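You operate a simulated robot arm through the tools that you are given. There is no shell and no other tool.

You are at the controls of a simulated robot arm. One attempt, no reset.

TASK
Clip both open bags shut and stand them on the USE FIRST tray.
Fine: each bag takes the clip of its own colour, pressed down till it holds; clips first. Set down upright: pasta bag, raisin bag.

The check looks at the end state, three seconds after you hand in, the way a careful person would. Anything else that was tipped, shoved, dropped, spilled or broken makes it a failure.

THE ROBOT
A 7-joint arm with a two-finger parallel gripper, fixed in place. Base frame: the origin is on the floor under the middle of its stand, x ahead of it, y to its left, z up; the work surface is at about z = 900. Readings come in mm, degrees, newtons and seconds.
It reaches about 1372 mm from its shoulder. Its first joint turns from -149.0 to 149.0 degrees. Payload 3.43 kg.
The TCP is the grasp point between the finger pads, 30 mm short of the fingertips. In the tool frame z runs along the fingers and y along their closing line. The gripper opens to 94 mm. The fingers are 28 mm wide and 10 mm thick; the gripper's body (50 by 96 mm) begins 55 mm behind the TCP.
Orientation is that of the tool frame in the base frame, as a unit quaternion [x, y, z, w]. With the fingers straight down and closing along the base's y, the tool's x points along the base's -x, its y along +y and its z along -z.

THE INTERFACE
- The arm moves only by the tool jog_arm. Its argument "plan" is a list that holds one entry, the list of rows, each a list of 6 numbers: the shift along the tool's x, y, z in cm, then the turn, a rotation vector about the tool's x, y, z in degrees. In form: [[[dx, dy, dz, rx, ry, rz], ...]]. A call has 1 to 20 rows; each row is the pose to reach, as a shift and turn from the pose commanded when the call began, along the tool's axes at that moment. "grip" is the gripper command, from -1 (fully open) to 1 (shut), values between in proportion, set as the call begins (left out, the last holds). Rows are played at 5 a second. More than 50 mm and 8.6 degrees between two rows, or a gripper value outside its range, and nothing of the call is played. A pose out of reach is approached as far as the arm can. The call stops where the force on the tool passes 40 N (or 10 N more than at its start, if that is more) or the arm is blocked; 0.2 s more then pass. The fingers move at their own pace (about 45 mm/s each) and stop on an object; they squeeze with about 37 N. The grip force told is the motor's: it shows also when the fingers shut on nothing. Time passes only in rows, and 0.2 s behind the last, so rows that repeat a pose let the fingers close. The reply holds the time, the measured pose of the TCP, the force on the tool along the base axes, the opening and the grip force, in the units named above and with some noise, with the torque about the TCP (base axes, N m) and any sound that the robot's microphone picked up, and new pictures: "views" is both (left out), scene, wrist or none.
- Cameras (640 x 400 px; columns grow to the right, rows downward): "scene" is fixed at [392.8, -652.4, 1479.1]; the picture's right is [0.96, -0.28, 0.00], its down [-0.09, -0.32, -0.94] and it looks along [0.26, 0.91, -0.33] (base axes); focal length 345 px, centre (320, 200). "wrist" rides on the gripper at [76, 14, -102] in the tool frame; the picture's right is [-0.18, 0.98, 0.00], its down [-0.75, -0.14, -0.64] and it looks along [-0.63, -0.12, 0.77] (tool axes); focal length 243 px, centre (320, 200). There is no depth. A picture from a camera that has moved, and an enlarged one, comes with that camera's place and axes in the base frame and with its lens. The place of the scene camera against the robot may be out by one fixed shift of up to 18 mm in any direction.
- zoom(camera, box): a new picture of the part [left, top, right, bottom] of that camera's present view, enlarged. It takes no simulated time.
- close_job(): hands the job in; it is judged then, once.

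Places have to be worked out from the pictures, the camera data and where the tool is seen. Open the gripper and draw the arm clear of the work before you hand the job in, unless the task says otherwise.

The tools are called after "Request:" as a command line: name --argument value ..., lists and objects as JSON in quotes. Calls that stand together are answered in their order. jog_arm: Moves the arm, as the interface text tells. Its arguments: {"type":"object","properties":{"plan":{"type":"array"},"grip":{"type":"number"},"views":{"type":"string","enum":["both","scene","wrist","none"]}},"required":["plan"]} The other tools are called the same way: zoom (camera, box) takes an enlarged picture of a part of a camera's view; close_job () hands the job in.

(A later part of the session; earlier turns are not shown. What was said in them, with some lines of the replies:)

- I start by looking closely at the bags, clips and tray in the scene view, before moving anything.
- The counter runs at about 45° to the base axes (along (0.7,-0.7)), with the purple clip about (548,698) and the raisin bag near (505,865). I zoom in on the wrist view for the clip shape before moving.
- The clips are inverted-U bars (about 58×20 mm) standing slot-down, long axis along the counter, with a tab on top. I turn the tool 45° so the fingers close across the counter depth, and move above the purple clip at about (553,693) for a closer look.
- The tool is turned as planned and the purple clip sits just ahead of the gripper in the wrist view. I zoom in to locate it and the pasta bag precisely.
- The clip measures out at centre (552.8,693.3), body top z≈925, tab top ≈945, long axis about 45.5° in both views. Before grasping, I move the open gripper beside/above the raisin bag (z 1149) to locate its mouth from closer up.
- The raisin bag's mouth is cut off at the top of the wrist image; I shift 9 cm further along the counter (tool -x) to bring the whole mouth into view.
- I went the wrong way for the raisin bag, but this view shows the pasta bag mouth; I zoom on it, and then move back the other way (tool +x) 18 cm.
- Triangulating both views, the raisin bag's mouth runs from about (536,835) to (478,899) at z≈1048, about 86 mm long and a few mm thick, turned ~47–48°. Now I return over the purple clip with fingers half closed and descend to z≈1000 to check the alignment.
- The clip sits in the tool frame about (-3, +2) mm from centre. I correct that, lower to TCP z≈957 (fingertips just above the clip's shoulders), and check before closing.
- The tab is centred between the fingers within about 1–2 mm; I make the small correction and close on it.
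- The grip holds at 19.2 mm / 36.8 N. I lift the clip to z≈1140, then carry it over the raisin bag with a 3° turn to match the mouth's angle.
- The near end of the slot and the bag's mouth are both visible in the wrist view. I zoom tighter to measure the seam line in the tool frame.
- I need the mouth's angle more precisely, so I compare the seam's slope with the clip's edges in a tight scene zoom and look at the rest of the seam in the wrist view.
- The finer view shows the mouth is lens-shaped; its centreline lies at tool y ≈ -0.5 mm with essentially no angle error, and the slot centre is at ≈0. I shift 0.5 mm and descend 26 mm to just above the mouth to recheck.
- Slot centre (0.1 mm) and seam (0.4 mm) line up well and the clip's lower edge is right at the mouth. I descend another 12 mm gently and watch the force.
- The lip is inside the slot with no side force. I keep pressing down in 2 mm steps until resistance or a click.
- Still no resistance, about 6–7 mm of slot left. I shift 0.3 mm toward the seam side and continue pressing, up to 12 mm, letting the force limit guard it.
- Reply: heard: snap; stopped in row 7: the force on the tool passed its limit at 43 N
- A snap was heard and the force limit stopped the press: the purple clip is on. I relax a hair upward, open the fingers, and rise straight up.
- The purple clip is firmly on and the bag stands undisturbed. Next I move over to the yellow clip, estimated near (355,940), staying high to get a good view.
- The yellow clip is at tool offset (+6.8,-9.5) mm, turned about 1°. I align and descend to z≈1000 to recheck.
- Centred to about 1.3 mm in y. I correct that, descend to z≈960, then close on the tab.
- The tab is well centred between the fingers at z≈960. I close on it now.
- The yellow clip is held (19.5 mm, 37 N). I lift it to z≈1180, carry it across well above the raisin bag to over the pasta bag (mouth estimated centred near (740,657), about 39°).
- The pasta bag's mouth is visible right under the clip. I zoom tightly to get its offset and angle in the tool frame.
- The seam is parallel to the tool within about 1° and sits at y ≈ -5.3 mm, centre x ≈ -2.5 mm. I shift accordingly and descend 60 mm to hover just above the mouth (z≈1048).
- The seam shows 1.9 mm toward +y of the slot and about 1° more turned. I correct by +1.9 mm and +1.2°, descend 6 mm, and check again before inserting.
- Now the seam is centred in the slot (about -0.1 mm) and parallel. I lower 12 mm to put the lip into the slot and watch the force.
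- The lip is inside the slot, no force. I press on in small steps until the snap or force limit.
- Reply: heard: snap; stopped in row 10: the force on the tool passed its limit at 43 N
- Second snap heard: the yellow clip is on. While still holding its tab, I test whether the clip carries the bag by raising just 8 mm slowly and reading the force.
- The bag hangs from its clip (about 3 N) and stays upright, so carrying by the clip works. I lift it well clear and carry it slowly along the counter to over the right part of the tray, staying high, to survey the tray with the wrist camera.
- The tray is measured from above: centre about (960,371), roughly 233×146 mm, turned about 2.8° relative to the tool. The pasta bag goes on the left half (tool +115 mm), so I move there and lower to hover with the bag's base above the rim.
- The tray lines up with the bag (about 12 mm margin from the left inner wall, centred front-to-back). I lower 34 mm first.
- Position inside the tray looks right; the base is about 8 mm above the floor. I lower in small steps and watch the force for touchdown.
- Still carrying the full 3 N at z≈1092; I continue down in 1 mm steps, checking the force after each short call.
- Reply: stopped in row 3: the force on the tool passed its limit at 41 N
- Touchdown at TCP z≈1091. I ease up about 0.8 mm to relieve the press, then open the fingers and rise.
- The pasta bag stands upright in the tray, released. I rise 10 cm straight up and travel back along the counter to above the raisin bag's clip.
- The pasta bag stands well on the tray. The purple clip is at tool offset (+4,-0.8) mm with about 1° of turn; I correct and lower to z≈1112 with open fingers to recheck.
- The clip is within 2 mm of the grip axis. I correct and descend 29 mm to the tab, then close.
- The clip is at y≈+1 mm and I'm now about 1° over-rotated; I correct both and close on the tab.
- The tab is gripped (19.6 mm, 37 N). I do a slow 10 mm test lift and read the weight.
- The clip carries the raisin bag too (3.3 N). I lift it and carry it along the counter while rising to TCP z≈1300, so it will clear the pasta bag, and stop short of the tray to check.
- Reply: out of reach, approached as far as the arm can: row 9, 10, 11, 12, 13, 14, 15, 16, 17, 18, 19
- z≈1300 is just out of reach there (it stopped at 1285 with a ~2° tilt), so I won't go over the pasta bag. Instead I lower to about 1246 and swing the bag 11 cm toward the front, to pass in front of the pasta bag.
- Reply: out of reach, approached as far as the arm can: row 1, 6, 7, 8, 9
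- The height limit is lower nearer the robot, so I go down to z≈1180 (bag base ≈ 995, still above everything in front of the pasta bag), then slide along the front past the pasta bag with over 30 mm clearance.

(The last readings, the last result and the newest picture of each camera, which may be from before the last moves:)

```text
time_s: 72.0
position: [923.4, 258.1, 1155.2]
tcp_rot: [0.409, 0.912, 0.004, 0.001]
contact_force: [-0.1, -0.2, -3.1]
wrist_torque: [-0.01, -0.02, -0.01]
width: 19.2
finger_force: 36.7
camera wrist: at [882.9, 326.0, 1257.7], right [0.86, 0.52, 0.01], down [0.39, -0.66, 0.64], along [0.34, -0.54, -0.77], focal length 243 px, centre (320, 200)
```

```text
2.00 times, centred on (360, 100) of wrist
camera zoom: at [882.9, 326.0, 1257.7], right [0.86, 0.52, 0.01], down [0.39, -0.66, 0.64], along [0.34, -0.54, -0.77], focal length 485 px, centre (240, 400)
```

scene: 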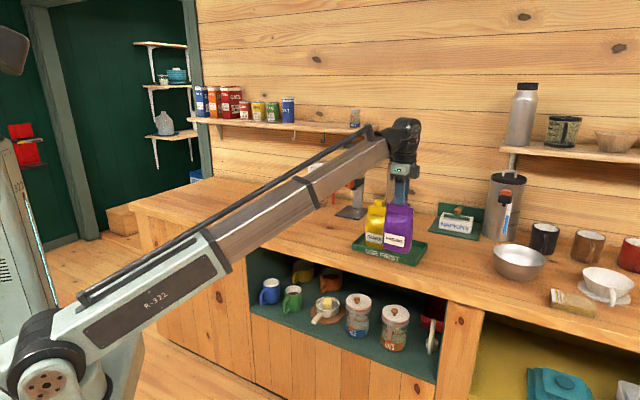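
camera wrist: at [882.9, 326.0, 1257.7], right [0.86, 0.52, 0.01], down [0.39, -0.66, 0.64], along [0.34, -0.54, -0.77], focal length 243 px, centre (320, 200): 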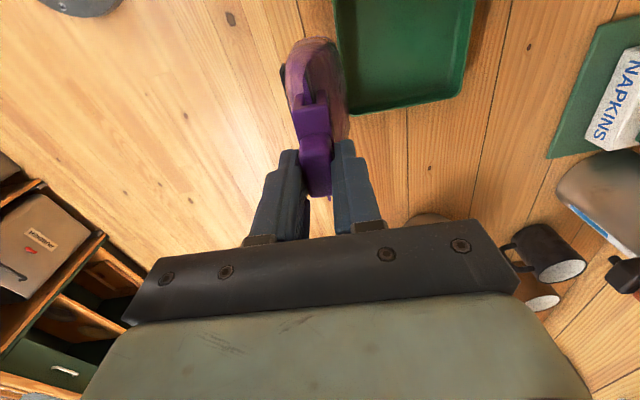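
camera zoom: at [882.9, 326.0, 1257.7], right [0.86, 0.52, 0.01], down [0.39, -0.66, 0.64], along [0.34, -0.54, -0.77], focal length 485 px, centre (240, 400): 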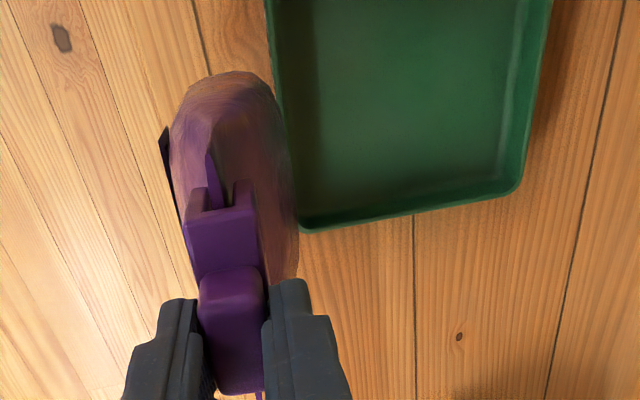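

The raisin bag hangs in front of the tray with the tool level again; the tray's right end is at tool x≈-57 and its centre at y≈+104. I move the bag back over the tray (base still ~45 mm above the rim), keeping 1 cm extra distance from the pasta bag.

Request:
jog_arm --plan '[[[-0.2, 1.0, 0, 0, 0, 0], [-0.3, 3.0, 0, 0, 0, 0], [-0.3, 5.5, 0, 0, 0, 0], [-0.3, 8.0, 0, 0, 0, 0], [-0.3, 9.8, 0, 0, 0, 0], [-0.3, 10.4, 0, 0, 0, 0], [-0.3, 10.4, 0, 0, 0, 0], [-0.3, 10.4, 0, 0, 0, 0]]]' --views "both"

Request:
zoom --camera "scene" --box '[340, 150, 450, 275]'

Request:
zoom --camera "wrist" --box '[180, 0, 440, 200]'

```text
time_s: 73.8
position: [1003.6, 326.1, 1154.6]
tcp_rot: [0.409, 0.912, 0.004, 0.002]
contact_force: [-0.1, -0.4, -2.8]
wrist_torque: [0.05, 0.06, 0.0]
width: 19.2
finger_force: 36.8
camera wrist: at [963.6, 393.2, 1257.6], right [0.86, 0.52, 0.01], down [0.39, -0.66, 0.64], along [0.34, -0.54, -0.77], focal length 243 px, centre (320, 200)
```

scene: 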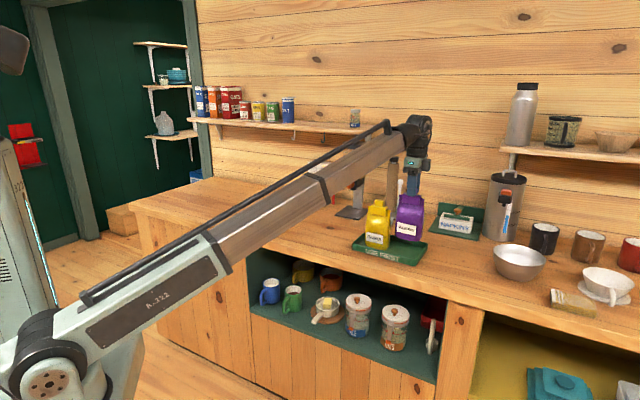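
wrist: 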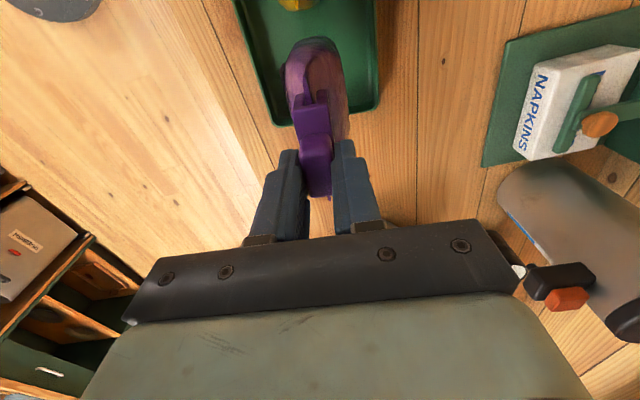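

```text
3.20 times, centred on (395, 212) of scene
camera zoom: at [392.8, -652.4, 1479.1], right [0.96, -0.28, 0.0], down [-0.09, -0.32, -0.94], along [0.26, 0.91, -0.33], focal length 1105 px, centre (80, 160)
```

zoom: 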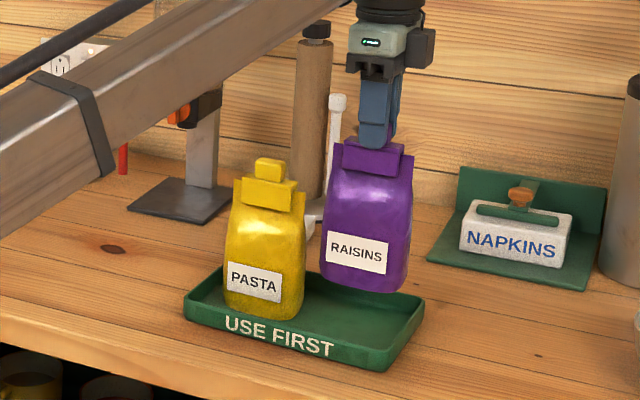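

```text
2.00 times, centred on (310, 100) of wrist
camera zoom: at [963.6, 393.2, 1257.6], right [0.86, 0.52, 0.01], down [0.39, -0.66, 0.64], along [0.34, -0.54, -0.77], focal length 485 px, centre (340, 400)
```

zoom: 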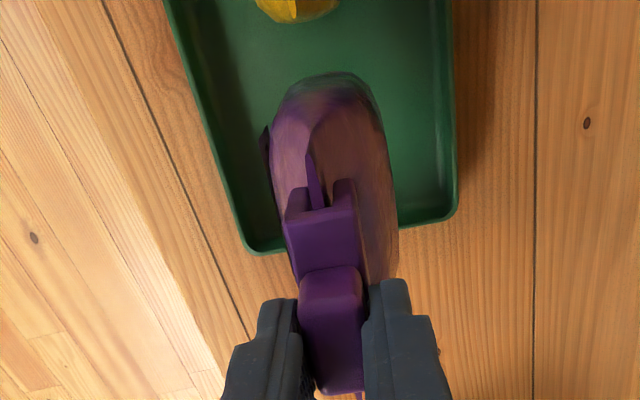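

The gap analysis: pasta's near side is at tool x≈+69, the tray's inner right wall ≈-43, the raisin bag spans about -42…+48, so I shift +10 mm (and -2.5 mm in y) to centre it in the free space, then lower to about 8 mm above the tray floor.

Request:
jog_arm --plan '[[[0.5, -0.12, 0, 0, 0, 0], [1.0, -0.25, 0, 0, 0, 0], [1.0, -0.25, 1.5, 0, 0, 0], [1.0, -0.25, 3.0, 0, 0, 0], [1.0, -0.25, 3.0, 0, 0, 0], [1.0, -0.25, 3.0, 0, 0, 0]]]' --views "both"

Request:
zoom --camera "scene" --box '[340, 170, 450, 275]'

Request:
zoom --camera "wrist" --box '[180, 0, 440, 200]'

```text
time_s: 75.2
position: [994.8, 331.3, 1125.0]
tcp_rot: [0.409, 0.913, 0.004, 0.002]
contact_force: [0.2, 0.0, -3.8]
wrist_torque: [0.01, -0.03, 0.03]
width: 19.2
finger_force: 37.1
camera wrist: at [955.3, 398.5, 1227.7], right [0.86, 0.52, 0.01], down [0.39, -0.66, 0.64], along [0.34, -0.54, -0.77], focal length 243 px, centre (320, 200)
```

scene: 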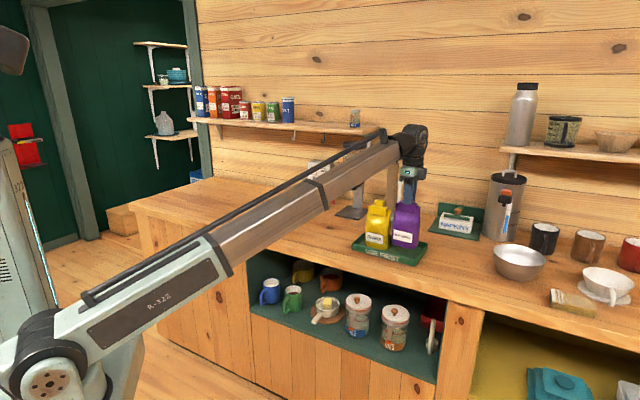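
wrist: 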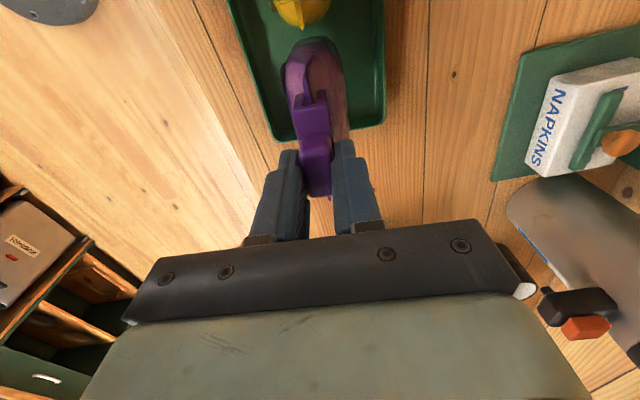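

```text
3.81 times, centred on (395, 222) of scene
camera zoom: at [392.8, -652.4, 1479.1], right [0.96, -0.28, 0.0], down [-0.09, -0.32, -0.94], along [0.26, 0.91, -0.33], focal length 1316 px, centre (34, 114)
```

zoom: 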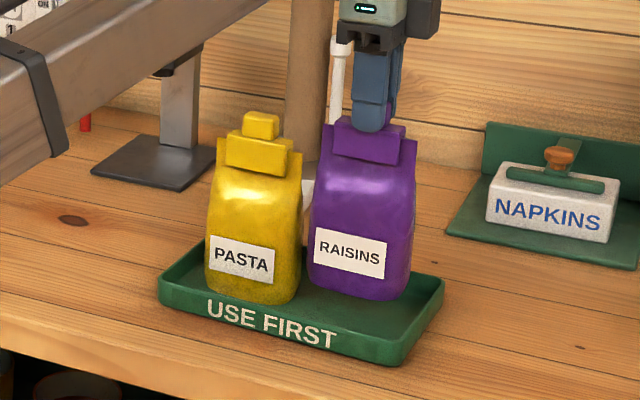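

```text
2.00 times, centred on (310, 100) of wrist
camera zoom: at [955.3, 398.5, 1227.7], right [0.86, 0.52, 0.01], down [0.39, -0.66, 0.64], along [0.34, -0.54, -0.77], focal length 485 px, centre (340, 400)
```

zoom: 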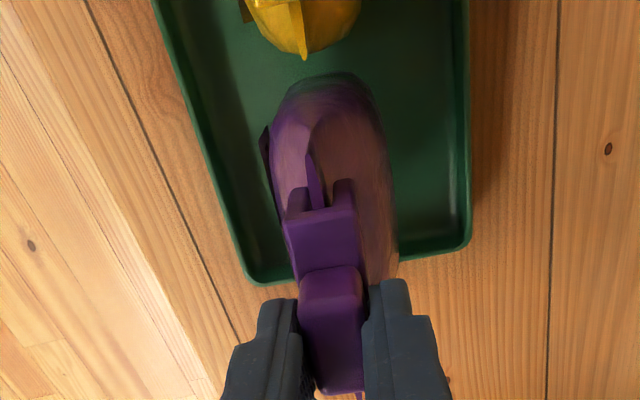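

The gap to the pasta bag is about 9 mm and about 13 mm to the right wall; I nudge 2 mm right and lower 25 mm more.

Request:
jog_arm --plan '[[[-0.2, 0, 0.6, 0, 0, 0], [-0.2, 0, 1.2, 0, 0, 0], [-0.2, 0, 1.8, 0, 0, 0], [-0.2, 0, 2.4, 0, 0, 0], [-0.2, 0, 2.4, 0, 0, 0], [-0.2, 0, 2.4, 0, 0, 0]]]' --views "both"

Request:
zoom --camera "scene" --box '[350, 190, 440, 270]'

Request:
zoom --camera "wrist" --box '[180, 0, 440, 200]'

```text
time_s: 76.6
position: [996.3, 330.3, 1100.3]
tcp_rot: [0.409, 0.913, 0.004, 0.002]
contact_force: [-0.3, -0.6, -2.9]
wrist_torque: [-0.04, 0.01, -0.01]
width: 19.3
finger_force: 37.3
camera wrist: at [956.7, 397.0, 1203.2], right [0.86, 0.52, 0.01], down [0.39, -0.66, 0.64], along [0.34, -0.54, -0.77], focal length 243 px, centre (320, 200)
```

scene: 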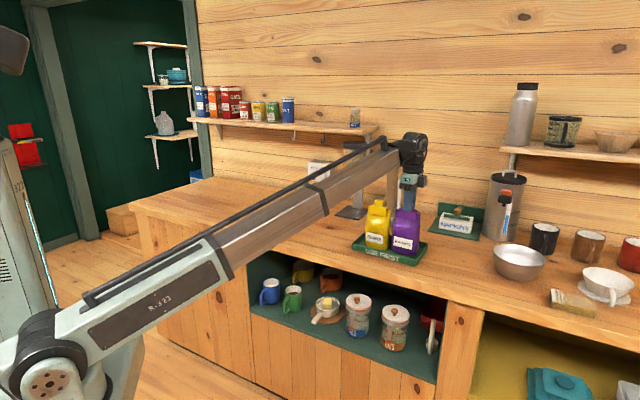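
wrist: 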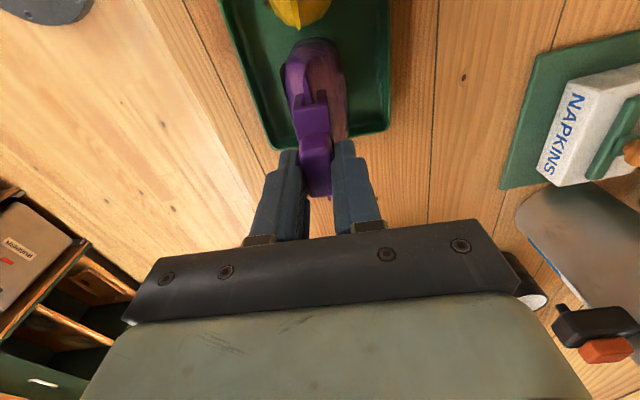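

```text
5.00 times, centred on (395, 230) of scene
camera zoom: at [392.8, -652.4, 1479.1], right [0.96, -0.28, 0.0], down [-0.09, -0.32, -0.94], along [0.26, 0.91, -0.33], focal length 1727 px, centre (-55, 50)
```

zoom: 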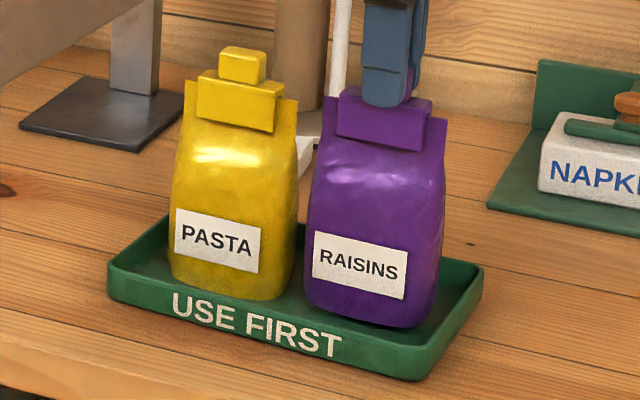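

```text
2.00 times, centred on (310, 100) of wrist
camera zoom: at [956.7, 397.0, 1203.2], right [0.86, 0.52, 0.01], down [0.39, -0.66, 0.64], along [0.34, -0.54, -0.77], focal length 485 px, centre (340, 400)
```

zoom: 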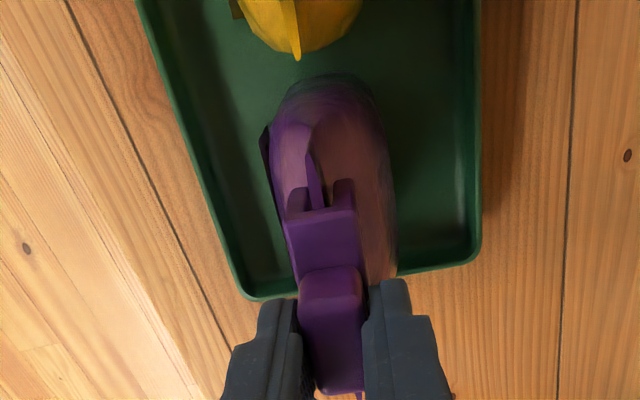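

The raisin bag is inside the tray walls with clear gaps. I lower 5 mm, then in 1 mm steps until touchdown.

Request:
jog_arm --plan '[[[0, 0, 0.15, 0, 0, 0], [0, 0, 0.3, 0, 0, 0], [0, 0, 0.5, 0, 0, 0], [0, 0, 0.5, 0, 0, 0]]]' --views "none"

Request:
jog_arm --plan '[[[0, 0, 0.1, 0, 0, 0], [0, 0, 0.1, 0, 0, 0]]]' --views "none"

Request:
jog_arm --plan '[[[0, 0, 0.1, 0, 0, 0], [0, 0, 0.1, 0, 0, 0]]]' --views "none"

```text
time_s: 77.6
position: [995.8, 330.5, 1096.7]
tcp_rot: [0.409, 0.912, 0.004, 0.002]
contact_force: [-0.8, 0.3, -3.5]
wrist_torque: [-0.01, 0.0, 0.01]
width: 19.6
finger_force: 36.7
```

```text
time_s: 78.2
position: [996.1, 329.6, 1094.4]
tcp_rot: [0.409, 0.912, 0.004, 0.002]
contact_force: [0.2, 0.3, -3.9]
wrist_torque: [-0.04, -0.02, -0.02]
width: 19.4
finger_force: 37.1
```

```text
time_s: 78.8
position: [995.9, 330.0, 1093.1]
tcp_rot: [0.409, 0.913, 0.004, 0.001]
contact_force: [0.1, 0.4, -3.3]
wrist_torque: [-0.04, 0.0, 0.02]
width: 19.4
finger_force: 36.8
```

Still hanging (−3.3 N) at z≈1093; touchdown expected within the next 1–2 mm.

Request:
jog_arm --plan '[[[0, 0, 0.1, 0, 0, 0], [0, 0, 0.1, 0, 0, 0]]]' --views "none"

```text
time_s: 79.4
position: [996.3, 330.8, 1093.0]
tcp_rot: [0.409, 0.913, 0.004, 0.002]
contact_force: [0.0, -0.2, -3.3]
wrist_torque: [-0.01, 0.01, -0.02]
width: 19.4
finger_force: 37.0
```

No contact yet; one more millimetre.

Request:
jog_arm --plan '[[[0, 0, 0.1, 0, 0, 0], [0, 0, 0.1, 0, 0, 0]]]' --views "none"

```text
time_s: 80.0
position: [997.4, 330.5, 1091.4]
tcp_rot: [0.409, 0.912, 0.004, 0.002]
contact_force: [1.4, 0.2, 0.7]
wrist_torque: [0.01, 0.0, -0.01]
width: 19.5
finger_force: 36.9
```

Touchdown: the weight has come off the gripper (+0.7 N). I settle 0.5 mm more and then open the fingers.

Request:
jog_arm --plan '[[[0, 0, 0.05, 0, 0, 0], [0, 0, 0.05, 0, 0, 0]]]' --views "none"

Request:
jog_arm --plan '[[[0, 0, 0, 0, 0, 0], [0, 0, 0, 0, 0, 0], [0, 0, 0, 0, 0, 0], [0, 0, 0, 0, 0, 0]]]' --grip 0 --views "both"

Request:
zoom --camera "scene" --box '[350, 190, 440, 270]'

Request:
zoom --camera "wrist" --box '[180, 0, 440, 200]'

```text
time_s: 80.6
position: [995.6, 330.3, 1091.4]
tcp_rot: [0.409, 0.912, 0.004, 0.003]
contact_force: [2.6, -0.9, 6.3]
wrist_torque: [-0.06, -0.04, 0.02]
width: 19.4
finger_force: 37.0
```

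```text
time_s: 81.6
position: [995.9, 330.9, 1090.4]
tcp_rot: [0.408, 0.913, 0.004, 0.002]
contact_force: [0.0, 0.2, 0.5]
wrist_torque: [0.0, 0.0, -0.02]
width: 46.9
finger_force: 0.0
camera wrist: at [956.5, 397.8, 1193.3], right [0.86, 0.52, 0.01], down [0.39, -0.66, 0.64], along [0.34, -0.54, -0.77], focal length 243 px, centre (320, 200)
```

scene: 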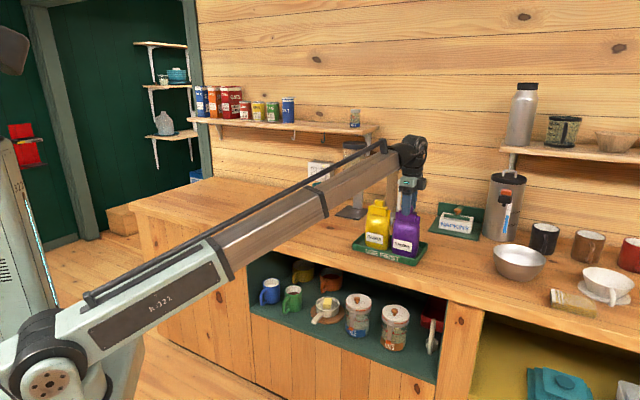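
wrist: 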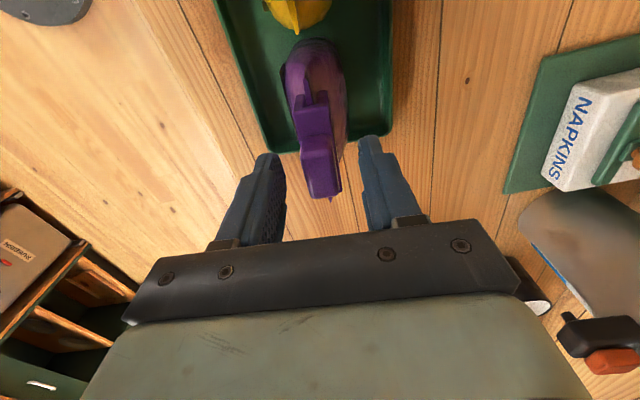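

```text
5.00 times, centred on (395, 230) of scene
camera zoom: at [392.8, -652.4, 1479.1], right [0.96, -0.28, 0.0], down [-0.09, -0.32, -0.94], along [0.26, 0.91, -0.33], focal length 1727 px, centre (-55, 50)
```

zoom: 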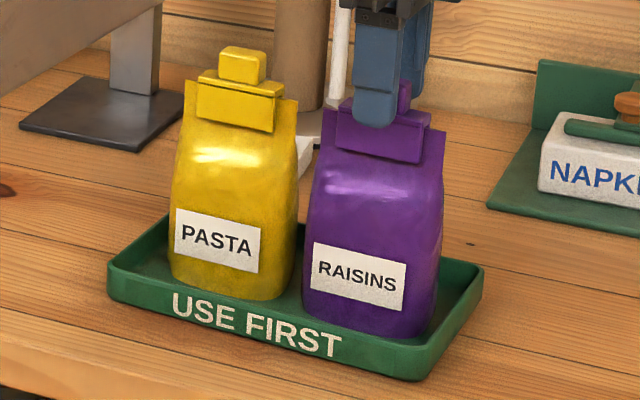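

```text
2.00 times, centred on (310, 100) of wrist
camera zoom: at [956.5, 397.8, 1193.3], right [0.86, 0.52, 0.01], down [0.39, -0.66, 0.64], along [0.34, -0.54, -0.77], focal length 485 px, centre (340, 400)
```

zoom: 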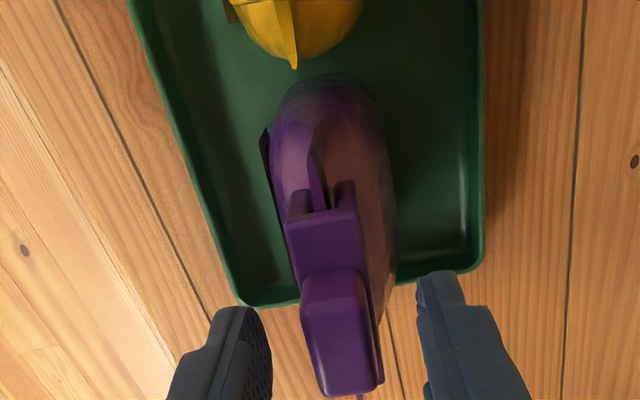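

Released; both bags stand in the tray with their clips on. I rise straight up 10 cm and then draw the arm back toward the front, clear of the tray.

Request:
jog_arm --plan '[[[0, 0, -1.0, 0, 0, 0], [0, 0, -3.5, 0, 0, 0], [0, 0, -7.0, 0, 0, 0], [0, 0, -10.0, 0, 0, 0], [0, -1.5, -10.0, 0, 0, 0], [0, -5.0, -10.0, 0, 0, 0], [0, -9.0, -10.0, 0, 0, 0], [0, -13.0, -10.0, 0, 0, 0], [0, -15.0, -10.0, 0, 0, 0], [0, -15.0, -10.0, 0, 0, 0], [0, -15.0, -10.0, 0, 0, 0]]]' --grip -0.3 --views "both"

Request:
zoom --camera "scene" --box '[350, 180, 440, 270]'

Request:
zoom --camera "wrist" --box '[300, 0, 560, 200]'

Request:
zoom --camera "scene" --box '[160, 60, 640, 360]'

```text
time_s: 84.0
position: [883.1, 229.1, 1187.2]
tcp_rot: [0.409, 0.912, 0.004, 0.002]
contact_force: [0.7, 0.2, 0.1]
wrist_torque: [0.0, -0.02, 0.0]
width: 61.2
finger_force: 0.1
camera wrist: at [842.3, 296.2, 1290.9], right [0.86, 0.52, 0.01], down [0.39, -0.66, 0.64], along [0.34, -0.54, -0.77], focal length 243 px, centre (320, 200)
```

scene: 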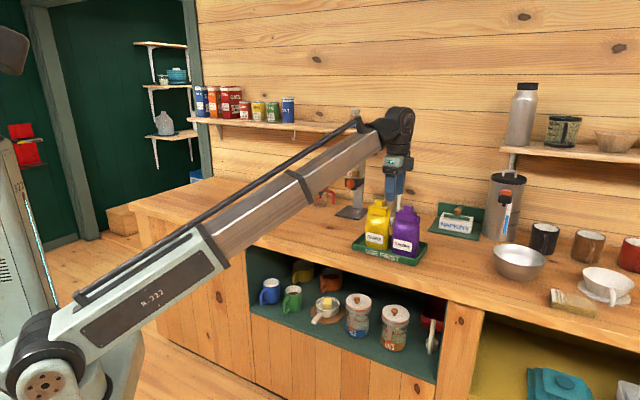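
wrist: 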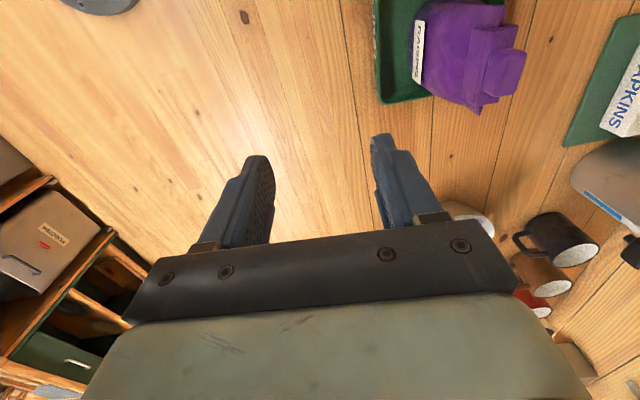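

```text
4.44 times, centred on (395, 225) of scene
camera zoom: at [392.8, -652.4, 1479.1], right [0.96, -0.28, 0.0], down [-0.09, -0.32, -0.94], along [0.26, 0.91, -0.33], focal length 1535 px, centre (-13, 89)
```

zoom: 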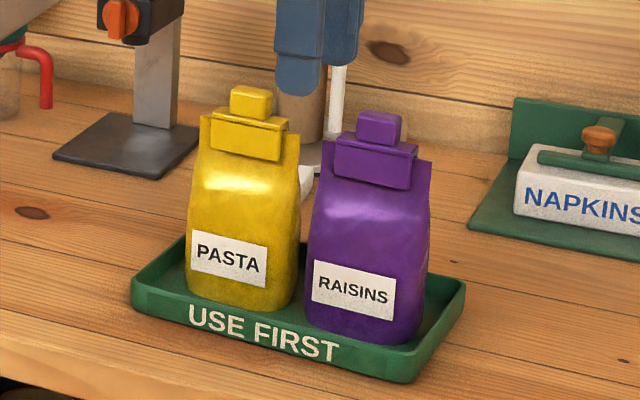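

```text
2.00 times, centred on (430, 100) of wrist
camera zoom: at [842.3, 296.2, 1290.9], right [0.86, 0.52, 0.01], down [0.39, -0.66, 0.64], along [0.34, -0.54, -0.77], focal length 485 px, centre (100, 400)
```

zoom: 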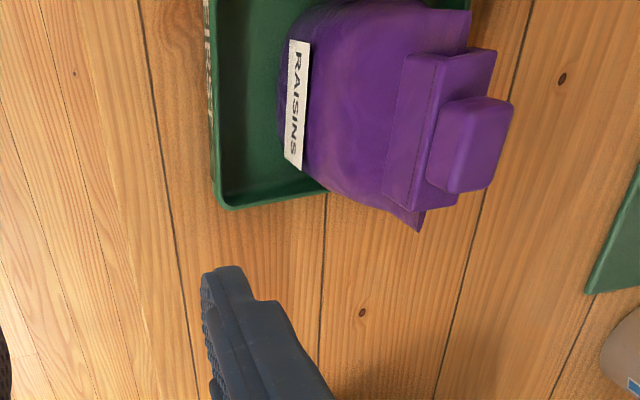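

```text
1.33 times, centred on (400, 210) of scene
camera zoom: at [392.8, -652.4, 1479.1], right [0.96, -0.28, 0.0], down [-0.09, -0.32, -0.94], along [0.26, 0.91, -0.33], focal length 461 px, centre (213, 187)
```

zoom: 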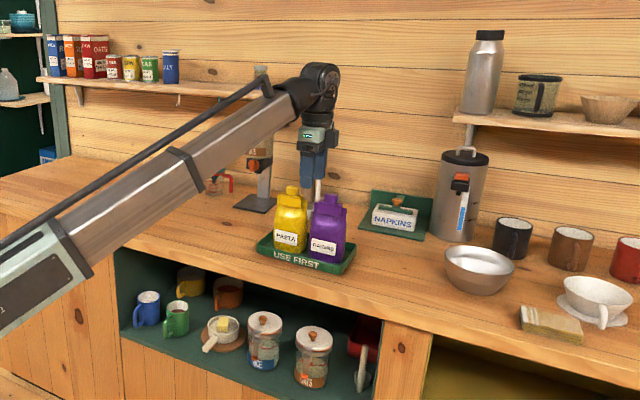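

Both bags stand upright on the USE FIRST tray, each with its own-coloured clip snapped on. Everything else is where it was, and the gripper is open and clear of the tray. I hand the job in.

Request:
close_job

```text
The job is handed in.
```

Both bags are clipped shut and standing upright on the USE FIRST tray, and I've handed the job in; the check's verdict hasn't come back.

- **Clips:** the purple clip is on the raisin bag and the yellow one on the pasta bag. I heard each one snap as I pressed it down, and each clip then held its bag's weight when I lifted the bag by it.
- **Placement:** I set the pasta bag down first, on the left half of the tray, and the raisin bag second, on the right half. In the last pictures neither touches the other or the tray walls.
- **Surroundings:** nothing else on the counter or shelf looked moved in the last pictures. The gripper was open and drawn back in front of the tray.

On the way over with the raisin bag, the arm hit its height limit and the bag tilted by about 2°. I lowered it and passed in front of the pasta bag instead of over it. The arm was level again before I set the bag down.
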